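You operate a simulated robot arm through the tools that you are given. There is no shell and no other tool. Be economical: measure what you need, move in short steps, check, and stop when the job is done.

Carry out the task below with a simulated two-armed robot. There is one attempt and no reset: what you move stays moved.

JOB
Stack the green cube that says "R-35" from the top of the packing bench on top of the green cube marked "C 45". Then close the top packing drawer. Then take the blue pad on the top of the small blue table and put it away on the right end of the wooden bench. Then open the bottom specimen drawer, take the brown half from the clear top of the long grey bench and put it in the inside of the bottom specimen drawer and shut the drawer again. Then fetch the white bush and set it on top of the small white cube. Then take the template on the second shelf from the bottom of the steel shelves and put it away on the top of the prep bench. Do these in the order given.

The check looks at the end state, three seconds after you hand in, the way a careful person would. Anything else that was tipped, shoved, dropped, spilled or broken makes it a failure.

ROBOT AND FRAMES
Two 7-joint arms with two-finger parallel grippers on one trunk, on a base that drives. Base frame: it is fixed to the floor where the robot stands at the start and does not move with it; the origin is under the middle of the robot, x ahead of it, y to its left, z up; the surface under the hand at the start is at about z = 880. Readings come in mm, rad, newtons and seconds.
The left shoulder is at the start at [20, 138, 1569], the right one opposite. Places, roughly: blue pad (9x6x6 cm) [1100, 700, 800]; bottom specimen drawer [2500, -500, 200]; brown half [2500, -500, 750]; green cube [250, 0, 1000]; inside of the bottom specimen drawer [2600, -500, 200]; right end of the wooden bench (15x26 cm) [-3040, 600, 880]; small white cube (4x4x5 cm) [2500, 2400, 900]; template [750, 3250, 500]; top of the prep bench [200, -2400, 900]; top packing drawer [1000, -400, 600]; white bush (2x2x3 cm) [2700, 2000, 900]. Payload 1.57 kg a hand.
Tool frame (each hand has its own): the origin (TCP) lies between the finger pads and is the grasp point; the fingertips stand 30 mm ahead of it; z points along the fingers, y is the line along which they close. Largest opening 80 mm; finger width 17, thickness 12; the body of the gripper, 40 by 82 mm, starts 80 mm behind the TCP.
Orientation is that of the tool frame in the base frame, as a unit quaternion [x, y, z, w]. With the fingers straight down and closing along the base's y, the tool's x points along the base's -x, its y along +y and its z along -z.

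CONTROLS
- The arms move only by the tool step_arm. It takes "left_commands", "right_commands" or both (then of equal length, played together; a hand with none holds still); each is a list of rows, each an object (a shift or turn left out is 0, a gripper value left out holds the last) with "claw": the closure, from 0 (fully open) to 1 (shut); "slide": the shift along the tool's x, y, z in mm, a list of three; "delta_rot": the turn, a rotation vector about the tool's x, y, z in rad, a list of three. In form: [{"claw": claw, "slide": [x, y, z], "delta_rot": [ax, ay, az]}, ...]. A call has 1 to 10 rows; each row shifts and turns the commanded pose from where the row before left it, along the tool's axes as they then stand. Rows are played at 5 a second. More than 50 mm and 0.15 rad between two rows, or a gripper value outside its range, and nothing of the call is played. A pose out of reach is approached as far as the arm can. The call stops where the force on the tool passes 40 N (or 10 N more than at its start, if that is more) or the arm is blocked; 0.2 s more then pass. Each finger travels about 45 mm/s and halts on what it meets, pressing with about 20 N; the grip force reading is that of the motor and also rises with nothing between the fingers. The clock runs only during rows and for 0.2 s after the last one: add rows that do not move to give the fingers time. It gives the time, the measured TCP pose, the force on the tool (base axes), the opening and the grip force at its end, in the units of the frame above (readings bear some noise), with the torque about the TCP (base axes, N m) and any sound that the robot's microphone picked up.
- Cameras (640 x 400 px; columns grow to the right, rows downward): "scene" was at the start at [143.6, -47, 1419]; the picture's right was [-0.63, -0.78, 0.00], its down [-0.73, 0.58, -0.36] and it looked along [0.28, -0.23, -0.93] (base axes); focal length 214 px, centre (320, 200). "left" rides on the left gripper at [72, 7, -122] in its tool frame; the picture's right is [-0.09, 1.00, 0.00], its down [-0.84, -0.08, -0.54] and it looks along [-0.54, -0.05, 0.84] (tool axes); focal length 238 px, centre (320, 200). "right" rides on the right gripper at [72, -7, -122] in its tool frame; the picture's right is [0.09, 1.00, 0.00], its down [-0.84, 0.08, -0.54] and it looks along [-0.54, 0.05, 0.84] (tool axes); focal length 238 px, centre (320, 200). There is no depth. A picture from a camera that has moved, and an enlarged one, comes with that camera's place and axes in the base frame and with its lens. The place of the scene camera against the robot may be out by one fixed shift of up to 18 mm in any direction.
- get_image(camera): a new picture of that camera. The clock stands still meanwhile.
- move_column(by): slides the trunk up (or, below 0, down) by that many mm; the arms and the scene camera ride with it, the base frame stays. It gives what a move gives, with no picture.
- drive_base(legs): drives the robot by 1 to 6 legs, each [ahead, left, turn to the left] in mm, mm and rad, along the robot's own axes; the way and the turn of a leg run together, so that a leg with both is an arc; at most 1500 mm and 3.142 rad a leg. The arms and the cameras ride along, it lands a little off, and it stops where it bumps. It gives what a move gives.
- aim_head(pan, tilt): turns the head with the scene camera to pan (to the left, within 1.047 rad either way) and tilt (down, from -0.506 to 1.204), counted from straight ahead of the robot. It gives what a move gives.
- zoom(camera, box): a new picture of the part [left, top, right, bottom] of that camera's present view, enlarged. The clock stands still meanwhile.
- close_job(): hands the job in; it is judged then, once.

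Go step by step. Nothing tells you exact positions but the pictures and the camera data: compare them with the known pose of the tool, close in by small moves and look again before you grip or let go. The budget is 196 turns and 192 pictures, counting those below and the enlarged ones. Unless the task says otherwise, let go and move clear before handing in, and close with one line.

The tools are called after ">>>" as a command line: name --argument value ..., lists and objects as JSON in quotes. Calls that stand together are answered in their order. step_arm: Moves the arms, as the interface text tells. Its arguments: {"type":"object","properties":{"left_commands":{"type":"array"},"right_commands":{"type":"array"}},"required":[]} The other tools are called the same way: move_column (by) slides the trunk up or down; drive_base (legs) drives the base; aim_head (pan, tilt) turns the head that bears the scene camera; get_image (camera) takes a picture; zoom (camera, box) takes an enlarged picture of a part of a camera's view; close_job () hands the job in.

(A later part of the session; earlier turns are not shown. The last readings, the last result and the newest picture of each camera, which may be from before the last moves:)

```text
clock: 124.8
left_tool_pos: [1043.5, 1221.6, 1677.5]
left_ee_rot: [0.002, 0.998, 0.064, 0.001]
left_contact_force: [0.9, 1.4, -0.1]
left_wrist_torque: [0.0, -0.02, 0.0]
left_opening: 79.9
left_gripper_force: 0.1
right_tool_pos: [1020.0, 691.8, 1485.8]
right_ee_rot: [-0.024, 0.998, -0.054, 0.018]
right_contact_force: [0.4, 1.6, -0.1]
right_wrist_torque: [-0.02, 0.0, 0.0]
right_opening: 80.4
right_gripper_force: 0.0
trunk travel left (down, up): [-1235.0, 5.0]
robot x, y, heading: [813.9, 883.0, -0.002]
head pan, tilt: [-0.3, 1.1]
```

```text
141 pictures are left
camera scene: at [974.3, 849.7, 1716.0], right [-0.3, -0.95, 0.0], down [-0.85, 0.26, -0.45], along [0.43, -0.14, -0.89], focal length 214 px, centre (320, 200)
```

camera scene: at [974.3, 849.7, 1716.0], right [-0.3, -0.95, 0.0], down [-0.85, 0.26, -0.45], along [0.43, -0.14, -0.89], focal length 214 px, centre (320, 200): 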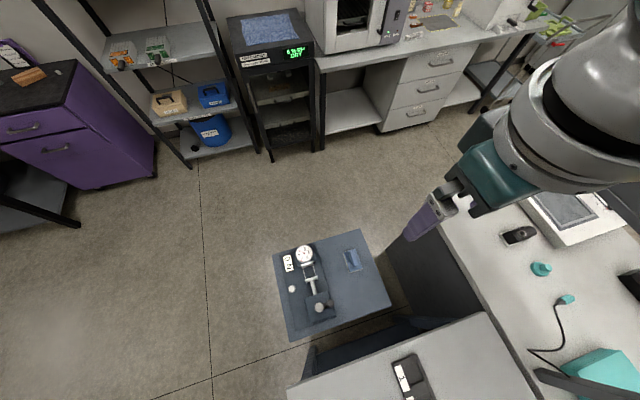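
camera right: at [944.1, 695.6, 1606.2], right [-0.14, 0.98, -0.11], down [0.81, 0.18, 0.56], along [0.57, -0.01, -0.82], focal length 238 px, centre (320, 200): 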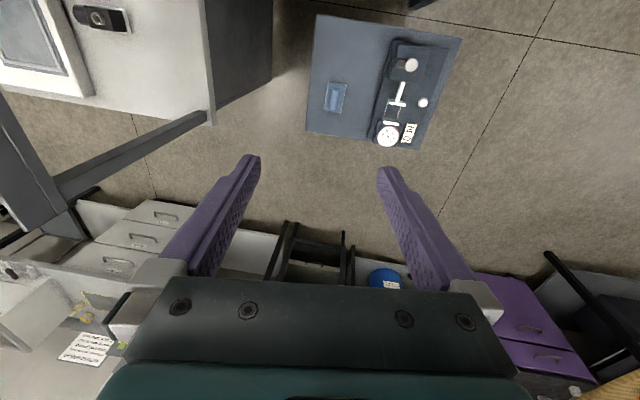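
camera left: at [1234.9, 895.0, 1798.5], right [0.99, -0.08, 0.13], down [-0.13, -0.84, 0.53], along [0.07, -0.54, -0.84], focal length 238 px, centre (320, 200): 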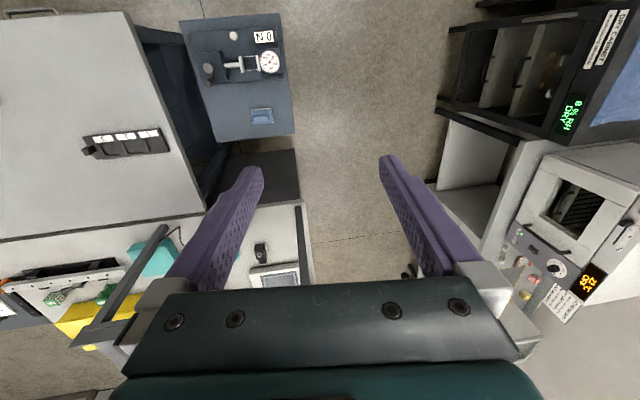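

Pad estimate is (1106,678). I'll level the hand, then lower the trunk in two stages.

>>> step_arm --right_commands '[{"delta_rot": [-0.108, 0.036, 0.048]}, {}]'

>>> move_column --by -400

>>> get_image --camera "right"

>>> get_image --camera "scene"

```text
clock: 125.3
left_tool_pos: [1043.2, 1221.7, 1677.0]
left_ee_rot: [0.001, 0.998, 0.065, 0.0]
left_contact_force: [-0.2, 0.5, 0.4]
left_wrist_torque: [0.0, 0.03, 0.01]
left_opening: 79.8
left_gripper_force: 0.0
right_tool_pos: [1019.1, 692.8, 1485.6]
right_ee_rot: [0.001, 1.0, 0.0, -0.001]
right_contact_force: [0.4, -0.2, -0.1]
right_wrist_torque: [0.02, -0.01, -0.03]
right_opening: 79.6
right_gripper_force: 0.1
trunk travel left (down, up): [-1235.0, 5.0]
robot x, y, heading: [813.2, 878.0, -0.003]
head pan, tilt: [-0.3, 1.1]
```

```text
clock: 129.2
left_tool_pos: [1044.0, 1220.6, 1277.8]
left_ee_rot: [0.002, 0.998, 0.064, 0.001]
left_contact_force: [-0.6, 0.1, 0.3]
left_wrist_torque: [0.01, -0.01, 0.0]
left_opening: 80.0
left_gripper_force: 0.0
right_tool_pos: [1019.4, 692.7, 1085.1]
right_ee_rot: [0.001, 1.0, 0.0, 0.0]
right_contact_force: [0.1, -0.7, -0.6]
right_wrist_torque: [-0.03, 0.02, 0.01]
right_opening: 80.1
right_gripper_force: 0.1
trunk travel left (down, up): [-835.0, 405.0]
robot x, y, heading: [809.5, 880.2, 0.001]
head pan, tilt: [-0.3, 1.1]
```

```text
140 pictures are left
camera right: at [948.2, 686.2, 1208.9], right [-0.09, 1.0, 0.0], down [0.84, 0.08, 0.54], along [0.54, 0.05, -0.84], focal length 238 px, centre (320, 200)
```

right: 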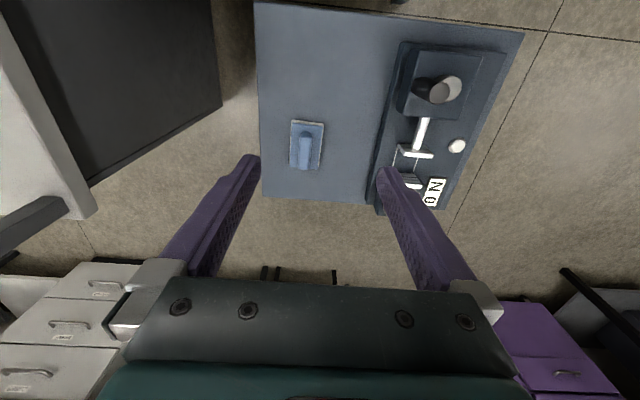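

```text
139 pictures are left
camera scene: at [974.3, 849.6, 1316.0], right [-0.3, -0.95, 0.0], down [-0.85, 0.27, -0.45], along [0.43, -0.14, -0.89], focal length 214 px, centre (320, 200)
```

scene: 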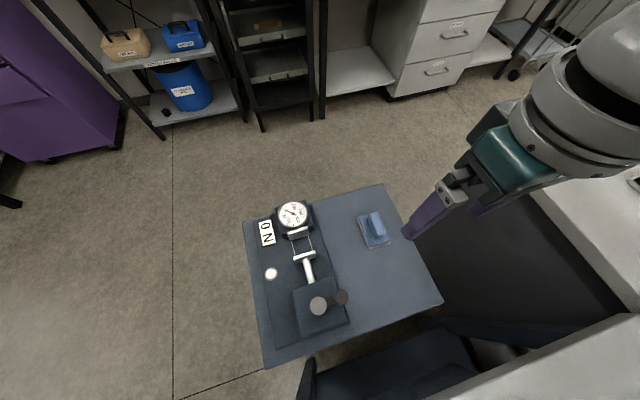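

>>> move_column --by -140

>>> step_arm --right_commands '[{"slide": [-20, -9, 0]}, {"slide": [-20, -9, 0]}, {}]'

>>> get_image --camera "right"

>>> get_image --camera "scene"

```text
clock: 130.8
left_tool_pos: [1042.9, 1220.2, 1136.9]
left_ee_rot: [0.002, 0.998, 0.064, 0.0]
left_contact_force: [-0.5, -0.2, 0.8]
left_wrist_torque: [0.02, -0.02, 0.0]
left_opening: 79.9
left_gripper_force: 0.1
right_tool_pos: [1020.5, 692.2, 946.1]
right_ee_rot: [0.001, 1.0, 0.0, 0.0]
right_contact_force: [-0.5, 0.5, -0.8]
right_wrist_torque: [0.02, -0.01, 0.01]
right_opening: 80.0
right_gripper_force: 0.1
trunk travel left (down, up): [-695.0, 545.0]
robot x, y, heading: [813.6, 877.2, 0.001]
head pan, tilt: [-0.3, 1.1]
```

```text
clock: 131.7
left_tool_pos: [1043.6, 1221.5, 1137.2]
left_ee_rot: [0.001, 0.998, 0.064, 0.001]
left_contact_force: [0.8, -0.3, 0.7]
left_wrist_torque: [0.0, -0.02, 0.02]
left_opening: 79.8
left_gripper_force: 0.0
right_tool_pos: [1060.2, 674.9, 946.1]
right_ee_rot: [0.001, 1.0, 0.0, 0.001]
right_contact_force: [-0.6, 0.3, 0.4]
right_wrist_torque: [0.01, -0.01, -0.04]
right_opening: 80.2
right_gripper_force: 0.1
trunk travel left (down, up): [-695.0, 545.0]
robot x, y, heading: [812.9, 881.2, -0.002]
head pan, tilt: [-0.3, 1.1]
```

```text
138 pictures are left
camera right: at [988.5, 668.7, 1069.1], right [-0.09, 1.0, 0.0], down [0.84, 0.08, 0.54], along [0.54, 0.05, -0.84], focal length 238 px, centre (320, 200)
```

right: 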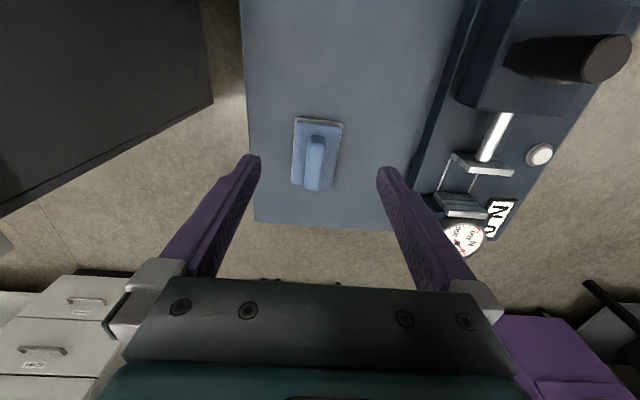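

```text
137 pictures are left
camera scene: at [974.3, 849.6, 1176.0], right [-0.3, -0.95, 0.0], down [-0.85, 0.27, -0.45], along [0.43, -0.14, -0.89], focal length 214 px, centre (320, 200)
```

scene: 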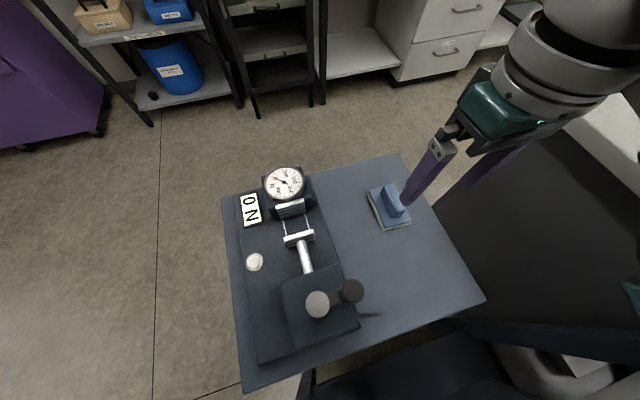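

The plate is around z≈780, with its centre at about (1105,674). I'll move over it and descend to tip z≈855 for a close look.

>>> step_arm --right_commands '[{"slide": [-45, 0, 0]}, {"slide": [0, 0, 30]}, {"slide": [0, 0, 25]}, {}]'

>>> get_image --camera "right"

>>> zoom --camera "scene" --box '[320, 120, 500, 260]'

```text
clock: 132.7
left_tool_pos: [1044.7, 1220.8, 1136.9]
left_ee_rot: [0.002, 0.998, 0.065, 0.0]
left_contact_force: [-0.4, -0.1, 0.6]
left_wrist_torque: [0.0, 0.03, -0.01]
left_opening: 79.9
left_gripper_force: 0.0
right_tool_pos: [1104.1, 674.7, 889.8]
right_ee_rot: [0.002, 1.0, 0.0, 0.0]
right_contact_force: [-1.2, -0.1, -0.2]
right_wrist_torque: [0.02, 0.03, 0.0]
right_opening: 80.1
right_gripper_force: 0.1
trunk travel left (down, up): [-695.0, 545.0]
robot x, y, heading: [816.4, 876.1, -0.003]
head pan, tilt: [-0.3, 1.1]
```

```text
136 pictures are left
camera right: at [1033.1, 668.1, 1013.2], right [-0.09, 1.0, 0.0], down [0.84, 0.08, 0.54], along [0.54, 0.05, -0.84], focal length 238 px, centre (320, 200)
```

right: 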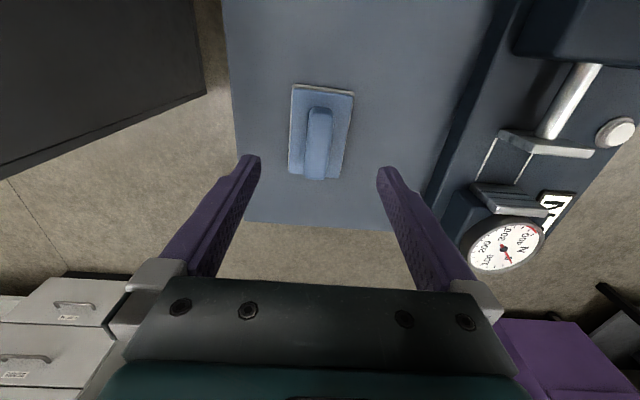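

```text
2.86 times, centred on (410, 190) of scene
camera zoom: at [974.3, 849.6, 1176.0], right [-0.3, -0.95, 0.0], down [-0.85, 0.27, -0.45], along [0.43, -0.14, -0.89], focal length 613 px, centre (63, 229)
```

zoom: 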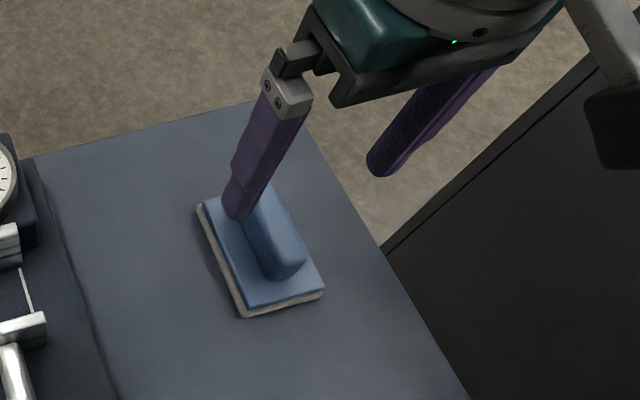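

The hand is centred over the ridge, with the plate top near z≈785. I'll descend to TCP z≈824 and grip.

>>> step_arm --right_commands '[{"slide": [0, 0, 40]}, {"slide": [0, 0, 15]}, {"slide": [0, 0, 10]}, {}]'

>>> get_image --camera "right"

>>> zoom --camera "scene" --box '[320, 120, 500, 260]'

```text
clock: 133.7
left_tool_pos: [1043.6, 1221.1, 1137.6]
left_ee_rot: [0.001, 0.998, 0.064, 0.001]
left_contact_force: [0.3, 0.3, -0.2]
left_wrist_torque: [-0.03, 0.02, 0.04]
left_opening: 80.0
left_gripper_force: 0.0
right_tool_pos: [1104.1, 673.1, 825.7]
right_ee_rot: [0.002, 1.0, 0.0, 0.001]
right_contact_force: [0.6, 0.3, 0.2]
right_wrist_torque: [0.0, -0.01, -0.02]
right_opening: 80.0
right_gripper_force: 0.0
trunk travel left (down, up): [-695.0, 545.0]
robot x, y, heading: [815.6, 879.6, -0.001]
head pan, tilt: [-0.3, 1.1]
```

```text
134 pictures are left
camera right: at [1033.0, 667.8, 948.1], right [-0.09, 1.0, 0.0], down [0.84, 0.08, 0.54], along [0.54, 0.05, -0.84], focal length 238 px, centre (320, 200)
```

right: 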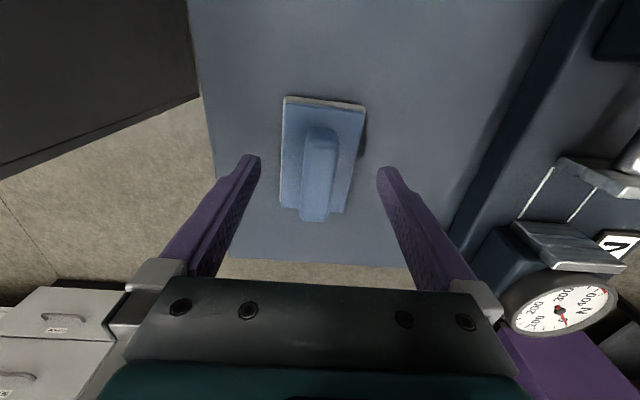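

```text
2.86 times, centred on (410, 190) of scene
camera zoom: at [974.3, 849.6, 1176.0], right [-0.3, -0.95, 0.0], down [-0.85, 0.27, -0.45], along [0.43, -0.14, -0.89], focal length 613 px, centre (63, 229)
```

zoom: 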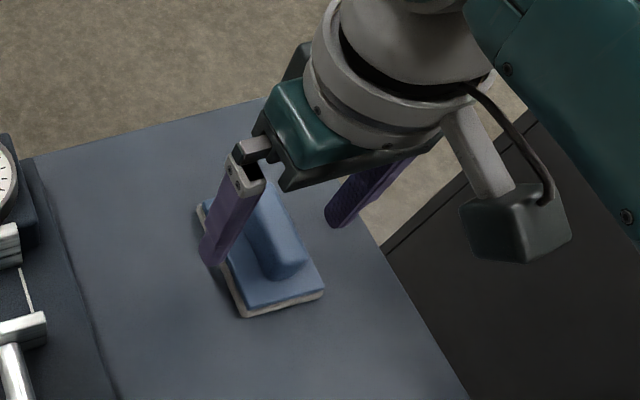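

>>> step_arm --right_commands '[{"slide": [-2, 1, 4]}, {"claw": 0.3}, {"claw": 0.6}, {"claw": 1}, {}, {}, {}]'

>>> get_image --camera "right"

```text
clock: 135.2
left_tool_pos: [1043.4, 1220.5, 1137.6]
left_ee_rot: [0.002, 0.998, 0.064, 0.001]
left_contact_force: [-0.2, -0.4, 0.1]
left_wrist_torque: [0.01, -0.02, -0.02]
left_opening: 80.1
left_gripper_force: 0.0
right_tool_pos: [1106.3, 675.3, 822.0]
right_ee_rot: [0.001, 1.0, -0.001, 0.0]
right_contact_force: [-0.2, -0.9, 0.1]
right_wrist_torque: [-0.01, 0.0, -0.02]
right_opening: 21.3
right_gripper_force: 19.9
trunk travel left (down, up): [-695.0, 545.0]
robot x, y, heading: [812.0, 881.4, -0.006]
head pan, tilt: [-0.3, 1.1]
```

```text
132 pictures are left
camera right: at [1034.9, 668.9, 944.5], right [-0.09, 1.0, 0.0], down [0.84, 0.08, 0.54], along [0.54, 0.05, -0.84], focal length 238 px, centre (320, 200)
```

right: 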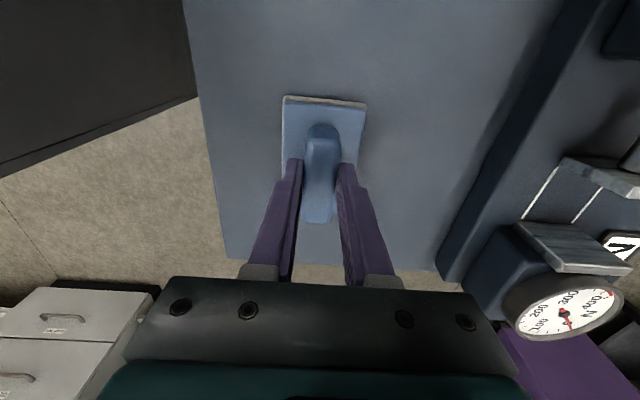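

The pad is gripped at 21 mm. I'll lift with the trunk, turn toward -x, and look for the wooden bench.

>>> move_column --by 400

>>> move_column --by 140

>>> step_arm --right_commands '[{"slide": [40, 0, -20]}, {"slide": [30, 0, -40]}, {"slide": [0, 0, -45]}, {"slide": [0, 0, -45]}, {}]'

>>> drive_base --legs '[[0, 0, 3.1]]'

>>> aim_head --pan 0 --tilt 0.35

>>> get_image --camera "scene"

```text
clock: 139.1
left_tool_pos: [1043.3, 1220.9, 1536.6]
left_ee_rot: [0.001, 0.998, 0.065, 0.002]
left_contact_force: [-0.4, -0.4, 0.1]
left_wrist_torque: [0.0, 0.02, -0.01]
left_opening: 80.1
left_gripper_force: 0.1
right_tool_pos: [1105.7, 675.3, 1221.4]
right_ee_rot: [0.001, 1.0, 0.001, 0.0]
right_contact_force: [-0.2, -0.9, -1.6]
right_wrist_torque: [0.01, 0.02, 0.01]
right_opening: 20.9
right_gripper_force: 20.8
trunk travel left (down, up): [-1095.0, 145.0]
robot x, y, heading: [811.4, 877.7, -0.0]
head pan, tilt: [-0.3, 1.1]
```

```text
clock: 140.8
left_tool_pos: [1044.2, 1220.9, 1676.6]
left_ee_rot: [0.002, 0.998, 0.064, 0.001]
left_contact_force: [-0.3, -1.0, 0.5]
left_wrist_torque: [0.01, 0.05, 0.01]
left_opening: 80.2
left_gripper_force: 0.0
right_tool_pos: [1107.7, 675.5, 1361.4]
right_ee_rot: [0.001, 1.0, 0.0, 0.0]
right_contact_force: [0.4, -0.3, -0.3]
right_wrist_torque: [0.01, 0.03, 0.03]
right_opening: 20.8
right_gripper_force: 19.9
trunk travel left (down, up): [-1235.0, 5.0]
robot x, y, heading: [812.8, 878.6, -0.003]
head pan, tilt: [-0.3, 1.1]
```

```text
clock: 142.2
left_tool_pos: [1043.8, 1220.7, 1677.4]
left_ee_rot: [0.001, 0.998, 0.064, 0.001]
left_contact_force: [0.6, -1.0, 0.8]
left_wrist_torque: [-0.01, -0.01, 0.02]
left_opening: 80.1
left_gripper_force: 0.1
right_tool_pos: [1036.2, 627.6, 1503.3]
right_ee_rot: [-0.006, 0.998, -0.068, 0.0]
right_contact_force: [0.1, 0.1, 0.3]
right_wrist_torque: [-0.01, -0.01, 0.0]
right_opening: 21.0
right_gripper_force: 20.7
right hand out of reach, approached as far as the arm can: row 4
trunk travel left (down, up): [-1235.0, 5.0]
robot x, y, heading: [816.4, 880.2, -0.002]
head pan, tilt: [-0.3, 1.1]
stopped in row 5 (right hand): the arm was blocked; the commanded pose is now the measured one
```

```text
clock: 149.8
left_tool_pos: [569.4, 552.1, 1677.0]
left_ee_rot: [0.998, -0.024, -0.002, 0.064]
left_contact_force: [-0.1, 0.5, 0.4]
left_wrist_torque: [-0.01, -0.03, 0.0]
left_opening: 79.9
left_gripper_force: 0.0
right_tool_pos: [605.0, 1141.3, 1503.5]
right_ee_rot: [0.997, -0.017, 0.002, -0.07]
right_contact_force: [-0.9, 0.6, -0.5]
right_wrist_torque: [0.04, -0.02, -0.03]
right_opening: 21.0
right_gripper_force: 20.5
trunk travel left (down, up): [-1235.0, 5.0]
robot x, y, heading: [812.5, 880.5, 3.092]
head pan, tilt: [-0.3, 1.1]
```

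```text
clock: 150.9
left_tool_pos: [569.1, 552.0, 1677.0]
left_ee_rot: [0.998, -0.025, -0.003, 0.065]
left_contact_force: [-0.4, 0.1, 0.7]
left_wrist_torque: [0.02, -0.02, 0.0]
left_opening: 80.0
left_gripper_force: 0.0
right_tool_pos: [603.8, 1143.1, 1503.3]
right_ee_rot: [0.997, -0.017, 0.002, -0.071]
right_contact_force: [0.1, 1.0, 0.0]
right_wrist_torque: [0.01, 0.04, 0.0]
right_opening: 21.2
right_gripper_force: 20.4
trunk travel left (down, up): [-1235.0, 5.0]
robot x, y, heading: [814.1, 882.1, 3.095]
head pan, tilt: [0.0, 0.351]
```

```text
131 pictures are left
camera scene: at [621.5, 878.3, 1777.3], right [0.05, 1.0, 0.0], down [0.34, -0.02, -0.94], along [-0.94, 0.05, -0.34], focal length 214 px, centre (320, 200)
```

scene: 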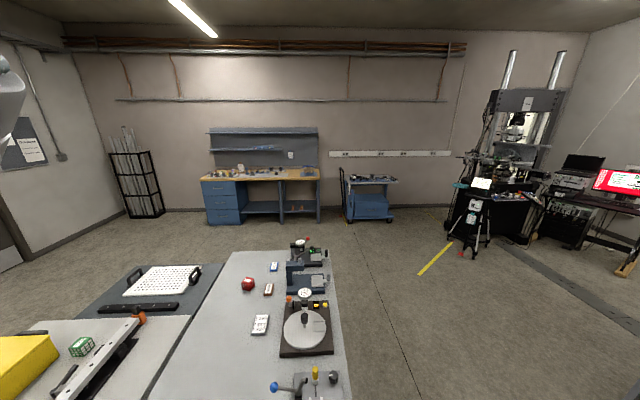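

I can see the wooden-top bench with blue drawers on the far wall. I'll zoom in on it.

>>> zoom --camera "scene" --box '[195, 120, 335, 230]'

>>> zoom --camera "scene" --box '[0, 230, 350, 400]'

```text
3.64 times, centred on (265, 175) of scene
camera zoom: at [621.5, 878.3, 1777.3], right [0.05, 1.0, 0.0], down [0.34, -0.02, -0.94], along [-0.94, 0.05, -0.34], focal length 780 px, centre (520, 291)
```

zoom: 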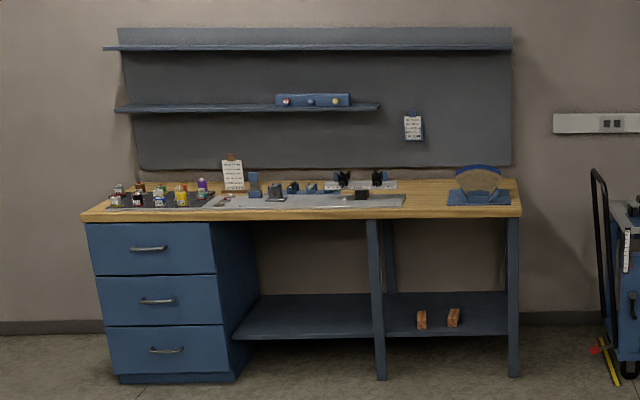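

```text
1.83 times, centred on (175, 315) of scene
camera zoom: at [621.5, 878.3, 1777.3], right [0.05, 1.0, 0.0], down [0.34, -0.02, -0.94], along [-0.94, 0.05, -0.34], focal length 392 px, centre (585, -10)
```

zoom: 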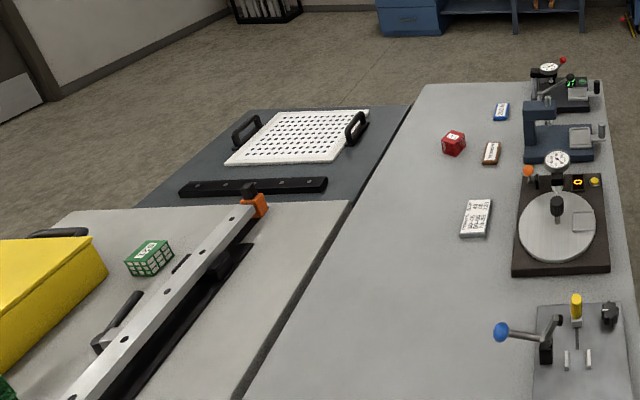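

The free patch on the bench is between the steel tray and the blue saw-like device, at about (-3040,590). I'll drive to a stand-off at x≈-2300, y≈403, facing -x.

>>> drive_base --legs '[[0, 0, 0.0466], [1500, 240, 0], [1500, 239, 0], [100, 0, 0]]'

>>> aim_head --pan -0.2 --tilt 0.8

>>> get_image --camera "scene"

```text
refused: leg 2 is longer than a leg can be; nothing moved
```

```text
clock: 151.8
left_tool_pos: [568.5, 551.5, 1678.2]
left_ee_rot: [0.998, -0.025, -0.003, 0.065]
left_contact_force: [-0.5, 0.1, -0.2]
left_wrist_torque: [-0.03, -0.01, -0.02]
left_opening: 79.8
left_gripper_force: 0.1
right_tool_pos: [604.3, 1144.7, 1503.9]
right_ee_rot: [0.997, -0.017, 0.002, -0.071]
right_contact_force: [0.3, 0.2, -0.8]
right_wrist_torque: [0.01, 0.04, 0.03]
right_opening: 21.1
right_gripper_force: 20.4
trunk travel left (down, up): [-1235.0, 5.0]
robot x, y, heading: [812.8, 881.6, 3.095]
head pan, tilt: [-0.201, 0.799]
```

```text
128 pictures are left
camera scene: at [636.3, 893.6, 1737.8], right [0.25, 0.97, 0.0], down [0.69, -0.18, -0.7], along [-0.68, 0.17, -0.72], focal length 214 px, centre (320, 200)
```

scene: 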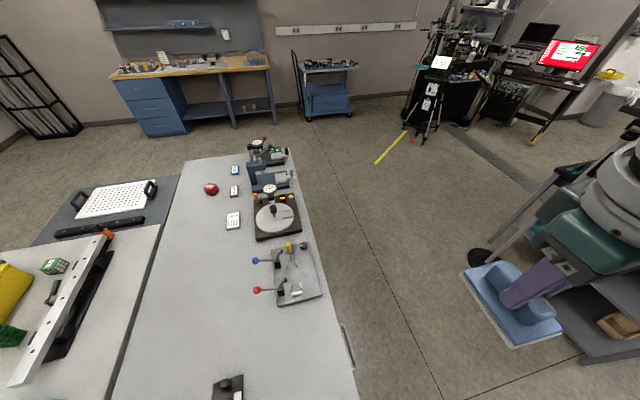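

>>> drive_base --legs '[[0, 0, 0.0466], [1050, 160, 0], [1050, 160, 0], [1000, 159, 0]]'

>>> get_image --camera "scene"

```text
clock: 167.6
left_tool_pos: [-2528.5, 81.3, 1676.4]
left_ee_rot: [0.998, -0.002, -0.001, 0.064]
left_contact_force: [0.1, 0.4, -0.8]
left_wrist_torque: [-0.01, 0.01, 0.01]
left_opening: 80.0
left_gripper_force: 0.0
right_tool_pos: [-2520.1, 674.8, 1503.4]
right_ee_rot: [0.997, 0.005, 0.0, -0.071]
right_contact_force: [-0.1, 1.1, 0.3]
right_wrist_torque: [0.04, 0.01, 0.05]
right_opening: 21.1
right_gripper_force: 20.1
trunk travel left (down, up): [-1235.0, 5.0]
robot x, y, heading: [-2297.6, 421.4, 3.136]
head pan, tilt: [-0.201, 0.799]
```

```text
127 pictures are left
camera scene: at [-2476.7, 426.1, 1737.7], right [0.2, 0.98, 0.0], down [0.7, -0.15, -0.7], along [-0.68, 0.14, -0.72], focal length 214 px, centre (320, 200)
```

scene: 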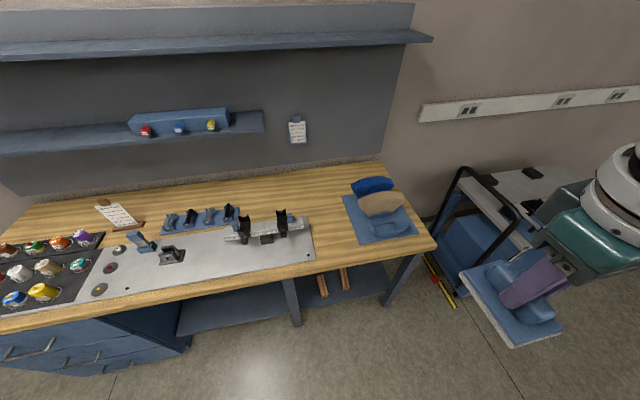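

The free patch is about y 512–700 at x≈-3040. I'll level the hand, drive ahead 465, and lower to working height.

>>> drive_base --legs '[[465, 14, 0.005]]'

>>> step_arm --right_commands '[{"slide": [-10, 20, 40]}, {"slide": [-10, 15, 40], "delta_rot": [-0.136, 0, 0.012]}, {"slide": [-10, 0, 30]}, {}]'

>>> move_column --by -360

>>> aim_head --pan -0.4 --tilt 1.0

>>> get_image --camera "scene"

>>> get_image --camera "right"

```text
clock: 170.4
left_tool_pos: [-2994.7, 68.2, 1678.5]
left_ee_rot: [0.998, 0.0, 0.0, 0.064]
left_contact_force: [1.3, -0.1, 0.0]
left_wrist_torque: [-0.03, 0.04, 0.03]
left_opening: 80.0
left_gripper_force: 0.0
right_tool_pos: [-2987.9, 662.1, 1503.5]
right_ee_rot: [0.997, 0.007, -0.001, -0.072]
right_contact_force: [-0.1, 0.3, -0.7]
right_wrist_torque: [0.03, 0.03, -0.04]
right_opening: 21.0
right_gripper_force: 20.8
trunk travel left (down, up): [-1235.0, 5.0]
robot x, y, heading: [-2763.7, 407.3, 3.136]
head pan, tilt: [-0.201, 0.799]
```

```text
clock: 171.4
left_tool_pos: [-2994.9, 69.1, 1676.8]
left_ee_rot: [0.998, -0.001, -0.001, 0.065]
left_contact_force: [-0.3, 0.2, 0.5]
left_wrist_torque: [-0.02, 0.01, -0.03]
left_opening: 80.2
left_gripper_force: 0.1
right_tool_pos: [-3018.2, 637.9, 1387.9]
right_ee_rot: [1.0, 0.001, 0.0, -0.002]
right_contact_force: [0.1, 0.4, -0.9]
right_wrist_torque: [0.01, 0.02, -0.04]
right_opening: 21.1
right_gripper_force: 20.3
trunk travel left (down, up): [-1235.0, 5.0]
robot x, y, heading: [-2767.8, 404.2, 3.141]
head pan, tilt: [-0.201, 0.799]
```

```text
clock: 174.9
left_tool_pos: [-2995.2, 68.0, 1316.5]
left_ee_rot: [0.998, -0.001, -0.001, 0.065]
left_contact_force: [0.3, -0.6, -0.4]
left_wrist_torque: [-0.02, -0.01, 0.01]
left_opening: 80.5
left_gripper_force: 0.1
right_tool_pos: [-3017.6, 638.8, 1029.2]
right_ee_rot: [1.0, 0.001, 0.0, -0.003]
right_contact_force: [0.7, -0.5, 0.1]
right_wrist_torque: [0.02, 0.01, 0.02]
right_opening: 21.1
right_gripper_force: 19.9
trunk travel left (down, up): [-875.0, 365.0]
robot x, y, heading: [-2762.5, 410.2, 3.141]
head pan, tilt: [-0.201, 0.799]
```

```text
clock: 175.6
left_tool_pos: [-2995.7, 68.7, 1317.2]
left_ee_rot: [0.998, -0.001, -0.001, 0.065]
left_contact_force: [0.3, 0.8, 0.2]
left_wrist_torque: [-0.01, -0.01, 0.04]
left_opening: 80.1
left_gripper_force: 0.0
right_tool_pos: [-3018.3, 639.7, 1027.7]
right_ee_rot: [1.0, 0.001, 0.0, -0.003]
right_contact_force: [0.9, -0.8, -0.1]
right_wrist_torque: [0.0, 0.01, 0.04]
right_opening: 21.0
right_gripper_force: 20.4
trunk travel left (down, up): [-875.0, 365.0]
robot x, y, heading: [-2765.3, 404.8, 3.137]
head pan, tilt: [-0.4, 1.0]
```

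```text
126 pictures are left
camera scene: at [-2930.2, 424.0, 1362.6], right [0.39, 0.92, 0.0], down [0.77, -0.33, -0.54], along [-0.5, 0.21, -0.84], focal length 214 px, centre (320, 200)
```

scene: 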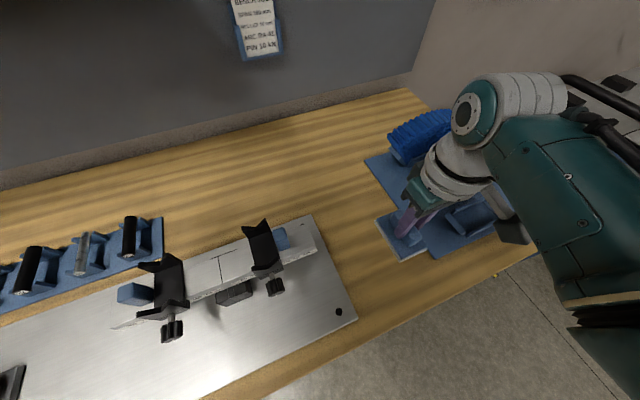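

```text
125 pictures are left
camera right: at [-2945.6, 646.0, 1151.4], right [0.09, -1.0, -0.01], down [-0.84, -0.08, 0.54], along [-0.54, -0.04, -0.84], focal length 238 px, centre (320, 200)
```

right: 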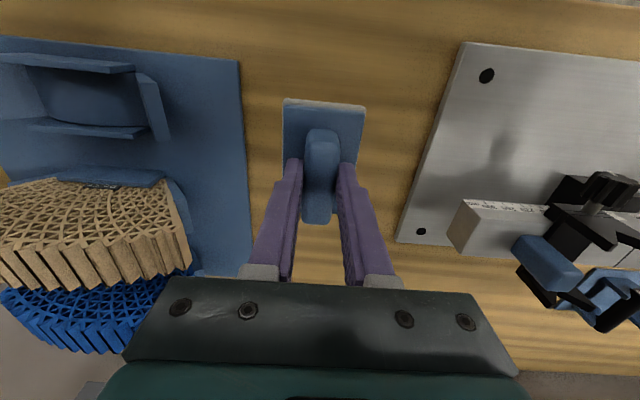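

The free strip is y 514–727. I'll move to (-3040,617) and lower the trunk by 60, then ease down with the arm.

>>> step_arm --right_commands '[{"slide": [-22, 23, 0]}, {}]'

>>> move_column --by -70

>>> step_arm --right_commands '[{"slide": [0, 0, 10]}, {"slide": [0, 0, 5]}, {"slide": [0, 0, 3]}, {}]'

>>> get_image --camera "right"

>>> zoom --camera "scene" --box '[330, 130, 510, 270]'

```text
clock: 176.2
left_tool_pos: [-2994.7, 68.2, 1317.1]
left_ee_rot: [0.998, 0.0, -0.001, 0.065]
left_contact_force: [-0.4, 0.1, 0.2]
left_wrist_torque: [-0.04, -0.02, 0.0]
left_opening: 80.1
left_gripper_force: 0.0
right_tool_pos: [-3039.4, 616.7, 1027.8]
right_ee_rot: [1.0, 0.0, -0.001, -0.003]
right_contact_force: [-0.5, -0.4, -0.7]
right_wrist_torque: [0.01, 0.04, 0.04]
right_opening: 21.1
right_gripper_force: 20.2
trunk travel left (down, up): [-875.0, 365.0]
robot x, y, heading: [-2765.2, 410.5, 3.142]
head pan, tilt: [-0.4, 1.0]
```

```text
clock: 177.3
left_tool_pos: [-2994.9, 67.1, 1247.6]
left_ee_rot: [0.998, -0.001, -0.002, 0.065]
left_contact_force: [0.3, 0.0, -0.2]
left_wrist_torque: [-0.03, -0.03, 0.0]
left_opening: 80.1
left_gripper_force: 0.1
right_tool_pos: [-3040.0, 616.8, 959.0]
right_ee_rot: [1.0, 0.0, 0.001, -0.004]
right_contact_force: [-0.3, 0.3, -0.8]
right_wrist_torque: [-0.04, -0.01, -0.01]
right_opening: 21.1
right_gripper_force: 19.6
trunk travel left (down, up): [-805.0, 435.0]
robot x, y, heading: [-2766.2, 409.7, 3.137]
head pan, tilt: [-0.4, 1.0]
```

```text
clock: 178.3
left_tool_pos: [-2995.9, 68.6, 1247.4]
left_ee_rot: [0.998, -0.001, -0.001, 0.065]
left_contact_force: [0.2, -0.1, -0.3]
left_wrist_torque: [0.01, 0.0, 0.02]
left_opening: 80.2
left_gripper_force: 0.1
right_tool_pos: [-3040.1, 617.6, 941.8]
right_ee_rot: [1.0, 0.001, 0.0, -0.003]
right_contact_force: [1.3, -0.6, 9.3]
right_wrist_torque: [-0.16, -0.38, 0.01]
right_opening: 21.0
right_gripper_force: 20.1
trunk travel left (down, up): [-805.0, 435.0]
robot x, y, heading: [-2763.3, 409.7, 3.139]
head pan, tilt: [-0.4, 1.0]
```

```text
124 pictures are left
camera right: at [-2967.6, 623.2, 1064.7], right [0.09, -1.0, -0.01], down [-0.84, -0.08, 0.54], along [-0.54, -0.04, -0.84], focal length 238 px, centre (320, 200)
```

right: 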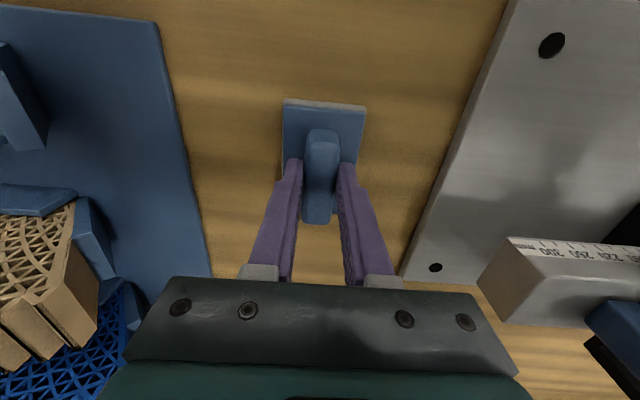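

```text
2.86 times, centred on (420, 200) of scene
camera zoom: at [-2930.2, 424.2, 1292.8], right [0.39, 0.92, 0.0], down [0.77, -0.33, -0.54], along [-0.5, 0.21, -0.84], focal length 613 px, centre (34, 200)
```

zoom: 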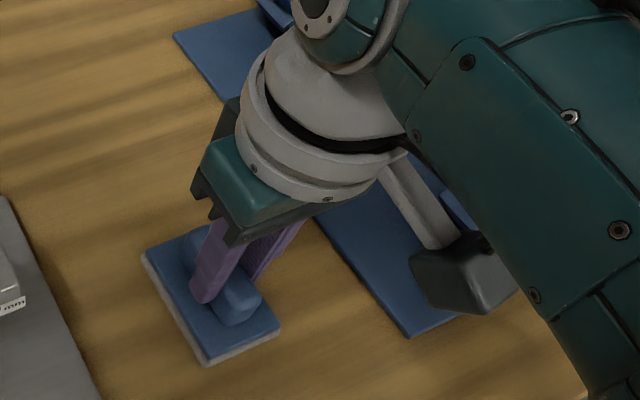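

There's contact at 9 N. I'll press 1 mm more, release, and raise.

>>> step_arm --right_commands '[{"slide": [0, 0, 1]}, {"claw": 0.6}, {"claw": 0.2}, {"claw": 0}, {}, {}, {"slide": [0, 0, -40]}, {"slide": [0, 0, -40]}, {}]'

>>> get_image --camera "right"

```text
clock: 180.3
left_tool_pos: [-2994.8, 68.1, 1246.0]
left_ee_rot: [0.998, -0.001, -0.001, 0.065]
left_contact_force: [0.7, -1.8, -0.6]
left_wrist_torque: [0.03, 0.0, -0.01]
left_opening: 79.9
left_gripper_force: 0.1
right_tool_pos: [-3038.5, 615.1, 1020.1]
right_ee_rot: [1.0, 0.001, 0.0, -0.004]
right_contact_force: [0.3, 0.3, 0.2]
right_wrist_torque: [0.03, -0.01, -0.01]
right_opening: 79.8
right_gripper_force: 0.0
trunk travel left (down, up): [-805.0, 435.0]
robot x, y, heading: [-2764.5, 409.1, 3.139]
head pan, tilt: [-0.4, 1.0]
```

```text
122 pictures are left
camera right: at [-2967.3, 622.0, 1143.0], right [0.09, -1.0, -0.01], down [-0.84, -0.08, 0.54], along [-0.54, -0.05, -0.84], focal length 238 px, centre (320, 200)
```

right: 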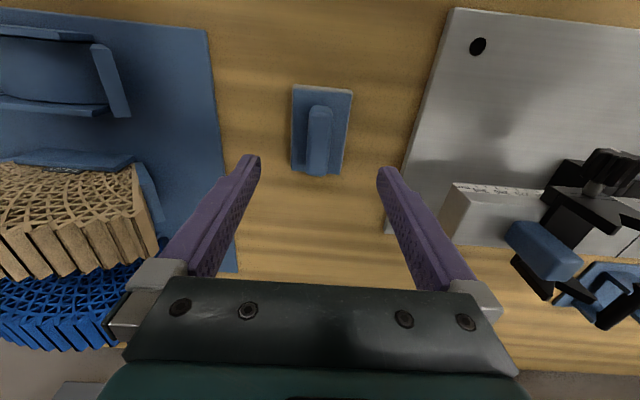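

The pad is placed. Next is the specimen bench near (2500,-500). I'll raise fully, back away, turn to heading 0, and travel along y≈-900 to avoid the overshelf.

>>> move_column --by 400

>>> drive_base --legs '[[-500, 0, 0], [0, 0, 3.14], [0, -1300, 0], [1450, 0, 0], [1450, 0, 0], [900, 0, 0]]'

>>> aim_head --pan 0.3 --tilt 0.6

>>> get_image --camera "scene"

```text
clock: 184.2
left_tool_pos: [-2996.0, 67.5, 1647.7]
left_ee_rot: [0.998, -0.001, -0.003, 0.063]
left_contact_force: [-0.2, 0.6, 0.2]
left_wrist_torque: [-0.03, 0.01, 0.0]
left_opening: 79.8
left_gripper_force: 0.1
right_tool_pos: [-3038.8, 615.8, 1420.4]
right_ee_rot: [1.0, 0.001, 0.0, -0.004]
right_contact_force: [0.4, -0.1, -0.3]
right_wrist_torque: [0.01, -0.01, 0.0]
right_opening: 79.9
right_gripper_force: 0.1
trunk travel left (down, up): [-1205.0, 35.0]
robot x, y, heading: [-2766.8, 409.2, 3.14]
head pan, tilt: [-0.4, 1.0]
```

```text
clock: 218.4
left_tool_pos: [1714.1, -619.0, 1647.4]
left_ee_rot: [0.006, 0.998, 0.064, 0.001]
left_contact_force: [0.1, 0.4, 0.4]
left_wrist_torque: [0.0, -0.01, 0.01]
left_opening: 80.1
left_gripper_force: 0.0
right_tool_pos: [1752.2, -1166.9, 1421.1]
right_ee_rot: [0.005, 1.0, -0.003, 0.0]
right_contact_force: [0.2, 0.0, -0.3]
right_wrist_torque: [-0.01, -0.01, 0.02]
right_opening: 79.7
right_gripper_force: 0.3
trunk travel left (down, up): [-1205.0, 35.0]
robot x, y, heading: [1480.0, -953.5, -0.014]
head pan, tilt: [-0.4, 1.0]
```

```text
clock: 219.5
left_tool_pos: [1713.9, -617.6, 1647.6]
left_ee_rot: [0.006, 0.998, 0.064, 0.001]
left_contact_force: [-0.8, -0.3, 0.2]
left_wrist_torque: [0.02, 0.01, 0.04]
left_opening: 80.0
left_gripper_force: 0.1
right_tool_pos: [1752.4, -1167.2, 1419.9]
right_ee_rot: [0.004, 1.0, -0.004, 0.0]
right_contact_force: [-0.1, -0.7, -0.2]
right_wrist_torque: [0.03, 0.02, 0.01]
right_opening: 80.1
right_gripper_force: 0.0
trunk travel left (down, up): [-1205.0, 35.0]
robot x, y, heading: [1481.5, -958.9, -0.014]
head pan, tilt: [0.3, 0.6]
```

```text
121 pictures are left
camera scene: at [1666.1, -944.9, 1724.5], right [0.28, -0.96, 0.0], down [-0.54, -0.16, -0.82], along [0.79, 0.23, -0.57], focal length 214 px, centre (320, 200)
```

scene: 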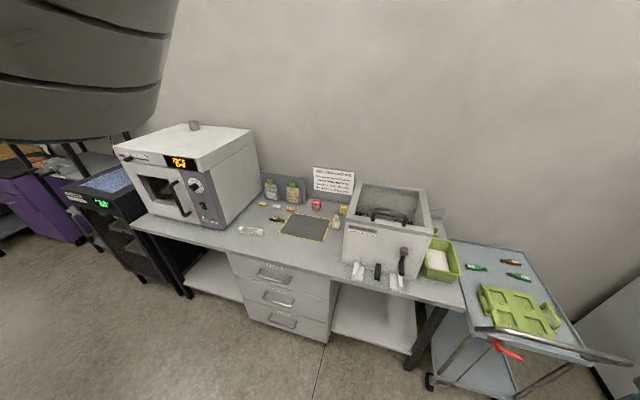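

I see the long grey bench with the specimen drawers. I'll zoom in.

>>> zoom --camera "scene" --box '[215, 170, 465, 345]'

>>> zoom --camera "scene" --box '[230, 190, 350, 260]'

```text
2.29 times, centred on (340, 258) of scene
camera zoom: at [1666.1, -944.9, 1724.5], right [0.28, -0.96, 0.0], down [-0.54, -0.16, -0.82], along [0.79, 0.23, -0.57], focal length 490 px, centre (274, 69)
```

zoom: 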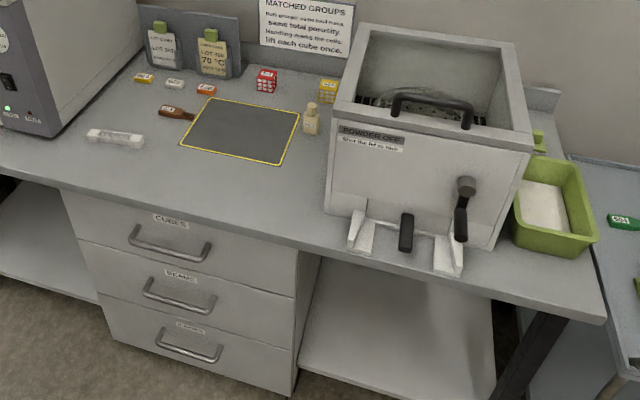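

```text
5.33 times, centred on (290, 225) of scene
camera zoom: at [1666.1, -944.9, 1724.5], right [0.28, -0.96, 0.0], down [-0.54, -0.16, -0.82], along [0.79, 0.23, -0.57], focal length 1144 px, centre (480, 67)
```

zoom: 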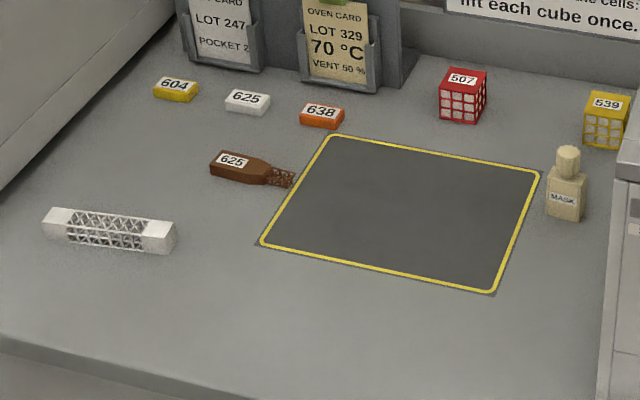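

The brown half marked "625" lies at about (2580,-390) on the bench top. The bottom drawer's handle is near (2310,-496,200). I'll move to (1730,-299) and rotate the right hand 90° so it closes along x for the handle bar.

>>> drive_base --legs '[[250, 660, 0.014]]'

>>> step_arm --right_commands '[{"delta_rot": [0, 0, 0.149]}, {"delta_rot": [0, 0, 0.149]}, {"delta_rot": [0, 0, 0.149]}, {"delta_rot": [0, 0, 0.149]}, {"delta_rot": [0, 0, 0.149]}, {"delta_rot": [0, 0, 0.149]}, {"delta_rot": [0, 0, 0.149]}, {"delta_rot": [0, 0, 0.149]}, {"delta_rot": [0, 0, 0.149]}, {"delta_rot": [0, 0, 0.149]}]'

>>> aim_head --pan -0.2 --tilt 0.9

>>> get_image --camera "scene"

```text
clock: 223.3
left_tool_pos: [1964.9, 36.1, 1647.3]
left_ee_rot: [0.001, 0.998, 0.064, 0.001]
left_contact_force: [0.0, 0.7, -0.4]
left_wrist_torque: [-0.02, -0.02, -0.03]
left_opening: 79.9
left_gripper_force: 0.0
right_tool_pos: [2006.4, -513.9, 1420.6]
right_ee_rot: [0.001, 1.0, -0.004, 0.0]
right_contact_force: [0.7, 0.8, -0.1]
right_wrist_torque: [-0.02, 0.01, -0.02]
right_opening: 80.1
right_gripper_force: 0.0
trunk travel left (down, up): [-1205.0, 35.0]
robot x, y, heading: [1732.4, -305.6, -0.004]
head pan, tilt: [0.3, 0.6]
```

```text
clock: 225.7
left_tool_pos: [1964.4, 35.7, 1647.4]
left_ee_rot: [0.003, 0.998, 0.065, 0.001]
left_contact_force: [0.3, -0.3, 0.2]
left_wrist_torque: [-0.01, 0.0, 0.01]
left_opening: 79.8
left_gripper_force: 0.0
right_tool_pos: [2007.9, -563.9, 1424.9]
right_ee_rot: [0.685, 0.726, -0.044, 0.042]
right_contact_force: [0.1, -0.4, 0.5]
right_wrist_torque: [0.0, -0.02, 0.04]
right_opening: 79.8
right_gripper_force: 0.1
trunk travel left (down, up): [-1205.0, 35.0]
robot x, y, heading: [1735.8, -305.4, -0.004]
head pan, tilt: [0.3, 0.6]
stopped in row 10 (right hand): the arm was blocked; the commanded pose is now the measured one
```

```text
clock: 226.7
left_tool_pos: [1964.8, 34.1, 1647.7]
left_ee_rot: [0.002, 0.998, 0.064, 0.0]
left_contact_force: [0.0, 0.2, 0.6]
left_wrist_torque: [0.0, -0.02, 0.01]
left_opening: 80.1
left_gripper_force: 0.1
right_tool_pos: [2007.4, -563.6, 1424.1]
right_ee_rot: [0.685, 0.726, -0.043, 0.041]
right_contact_force: [0.4, 0.4, 1.0]
right_wrist_torque: [0.0, -0.01, -0.04]
right_opening: 79.8
right_gripper_force: 0.0
trunk travel left (down, up): [-1205.0, 35.0]
robot x, y, heading: [1731.6, -306.8, -0.006]
head pan, tilt: [-0.201, 0.901]
```

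```text
118 pictures are left
camera scene: at [1908.6, -332.4, 1699.8], right [-0.2, -0.98, 0.0], down [-0.77, 0.16, -0.62], along [0.61, -0.13, -0.78], focal length 214 px, centre (320, 200)
```

scene: 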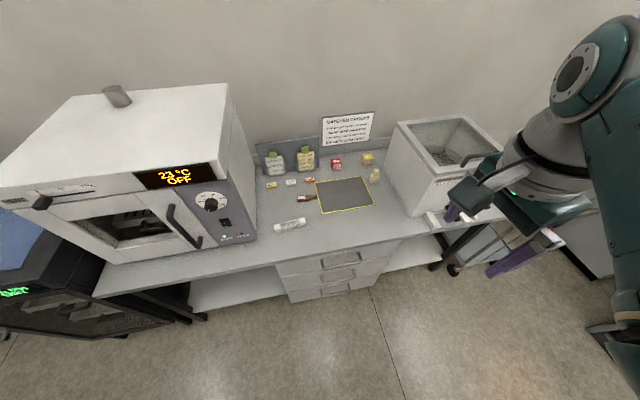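

The 90° yaw reaches a wrist limit. Instead I'll return to the normal yaw and hook the two fingers behind the bar from above. I'll undo the rotation and go lower to measure the handle.

>>> step_arm --right_commands '[{"delta_rot": [0, 0, -0.149]}, {"delta_rot": [0, 0, -0.149]}, {"delta_rot": [0, 0, -0.149]}, {"delta_rot": [0, 0, -0.149]}, {"delta_rot": [0, 0, -0.149]}, {"delta_rot": [0, 0, -0.149]}, {"delta_rot": [0, 0, -0.149]}, {"delta_rot": [0, 0, -0.149]}, {"delta_rot": [0, 0, -0.149]}, {"delta_rot": [0, 0, -0.149]}]'

>>> move_column --by -400

>>> move_column --by -400

>>> aim_head --pan -0.3 --tilt 0.7

>>> get_image --camera "scene"

```text
clock: 228.9
left_tool_pos: [1964.3, 34.4, 1648.0]
left_ee_rot: [0.004, 0.998, 0.065, 0.001]
left_contact_force: [0.4, 0.1, 0.7]
left_wrist_torque: [0.0, 0.04, 0.0]
left_opening: 79.8
left_gripper_force: 0.1
right_tool_pos: [2007.4, -557.4, 1421.8]
right_ee_rot: [0.008, 0.999, -0.053, 0.001]
right_contact_force: [0.2, 0.0, 0.2]
right_wrist_torque: [0.01, -0.01, -0.02]
right_opening: 79.7
right_gripper_force: 0.0
trunk travel left (down, up): [-1205.0, 35.0]
robot x, y, heading: [1733.8, -307.8, -0.006]
head pan, tilt: [-0.201, 0.901]
```

```text
clock: 232.7
left_tool_pos: [1965.7, 34.7, 1246.9]
left_ee_rot: [0.003, 0.998, 0.064, 0.001]
left_contact_force: [-0.4, 0.1, -0.8]
left_wrist_torque: [-0.03, 0.01, -0.01]
left_opening: 79.9
left_gripper_force: 0.1
right_tool_pos: [2009.3, -556.3, 1024.4]
right_ee_rot: [0.01, 0.998, -0.054, 0.001]
right_contact_force: [0.7, 0.3, 0.1]
right_wrist_torque: [-0.04, 0.0, -0.01]
right_opening: 80.0
right_gripper_force: 0.0
trunk travel left (down, up): [-805.0, 435.0]
robot x, y, heading: [1734.5, -303.8, -0.003]
head pan, tilt: [-0.201, 0.901]
```

```text
clock: 236.5
left_tool_pos: [1964.5, 35.2, 848.0]
left_ee_rot: [0.003, 0.998, 0.065, 0.001]
left_contact_force: [-1.0, 0.6, 0.5]
left_wrist_torque: [-0.01, 0.01, 0.03]
left_opening: 80.2
left_gripper_force: 0.1
right_tool_pos: [2008.3, -556.5, 623.2]
right_ee_rot: [0.009, 0.998, -0.054, 0.0]
right_contact_force: [0.0, 0.1, -0.5]
right_wrist_torque: [-0.01, 0.01, 0.01]
right_opening: 80.2
right_gripper_force: 0.2
trunk travel left (down, up): [-405.0, 835.0]
robot x, y, heading: [1733.0, -306.2, -0.003]
head pan, tilt: [-0.201, 0.901]
```

```text
clock: 237.2
left_tool_pos: [1966.1, 35.1, 846.9]
left_ee_rot: [0.003, 0.998, 0.064, 0.001]
left_contact_force: [-0.6, -0.5, -0.3]
left_wrist_torque: [0.02, 0.0, 0.0]
left_opening: 80.1
left_gripper_force: 0.1
right_tool_pos: [2006.5, -556.4, 624.0]
right_ee_rot: [0.01, 0.998, -0.054, 0.001]
right_contact_force: [-0.3, 0.2, 0.5]
right_wrist_torque: [-0.01, -0.03, -0.01]
right_opening: 80.0
right_gripper_force: 0.1
trunk travel left (down, up): [-405.0, 835.0]
robot x, y, heading: [1736.0, -305.6, -0.007]
head pan, tilt: [-0.3, 0.7]
```

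```text
117 pictures are left
camera scene: at [1915.6, -342.5, 915.9], right [-0.3, -0.95, 0.0], down [-0.61, 0.19, -0.76], along [0.73, -0.23, -0.64], focal length 214 px, centre (320, 200)
```

scene: 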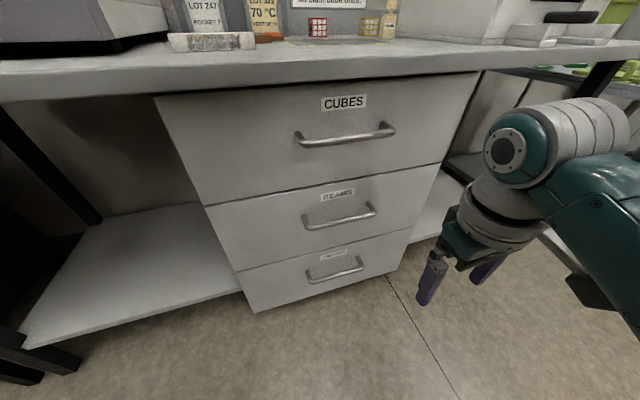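

Triangulated, the bottom handle is at (2287,-514,264) and the drawer pitch is about 237 mm. I'll zoom in on the handle.

>>> zoom --camera "scene" --box '[230, 180, 430, 320]'

>>> get_image --camera "right"

```text
2.86 times, centred on (330, 250) of scene
camera zoom: at [1915.6, -342.5, 915.9], right [-0.3, -0.95, 0.0], down [-0.61, 0.19, -0.76], along [0.73, -0.23, -0.64], focal length 613 px, centre (291, 57)
```

zoom: 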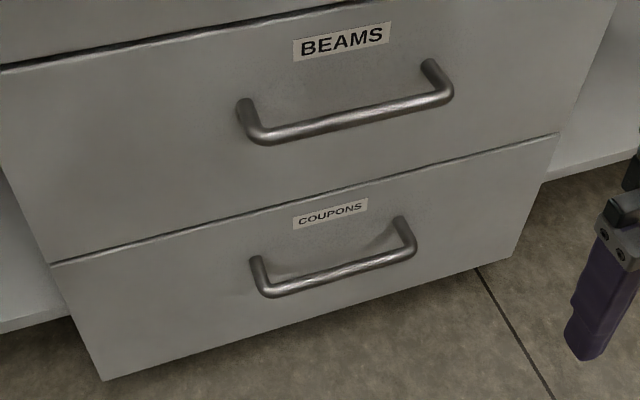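

```text
115 pictures are left
camera right: at [1935.6, -548.5, 746.2], right [-0.07, 0.99, -0.11], down [0.84, 0.12, 0.53], along [0.54, -0.05, -0.84], focal length 238 px, centre (320, 200)
```

right: 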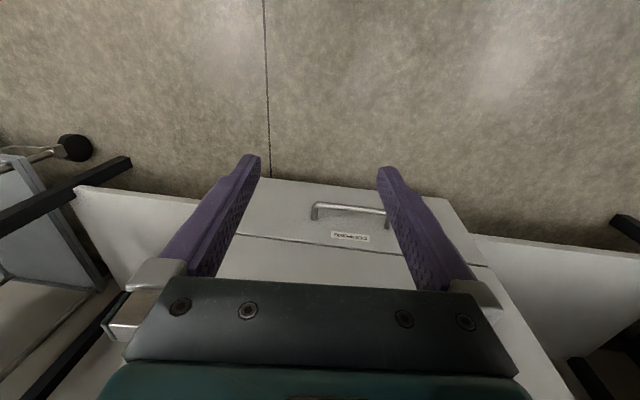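

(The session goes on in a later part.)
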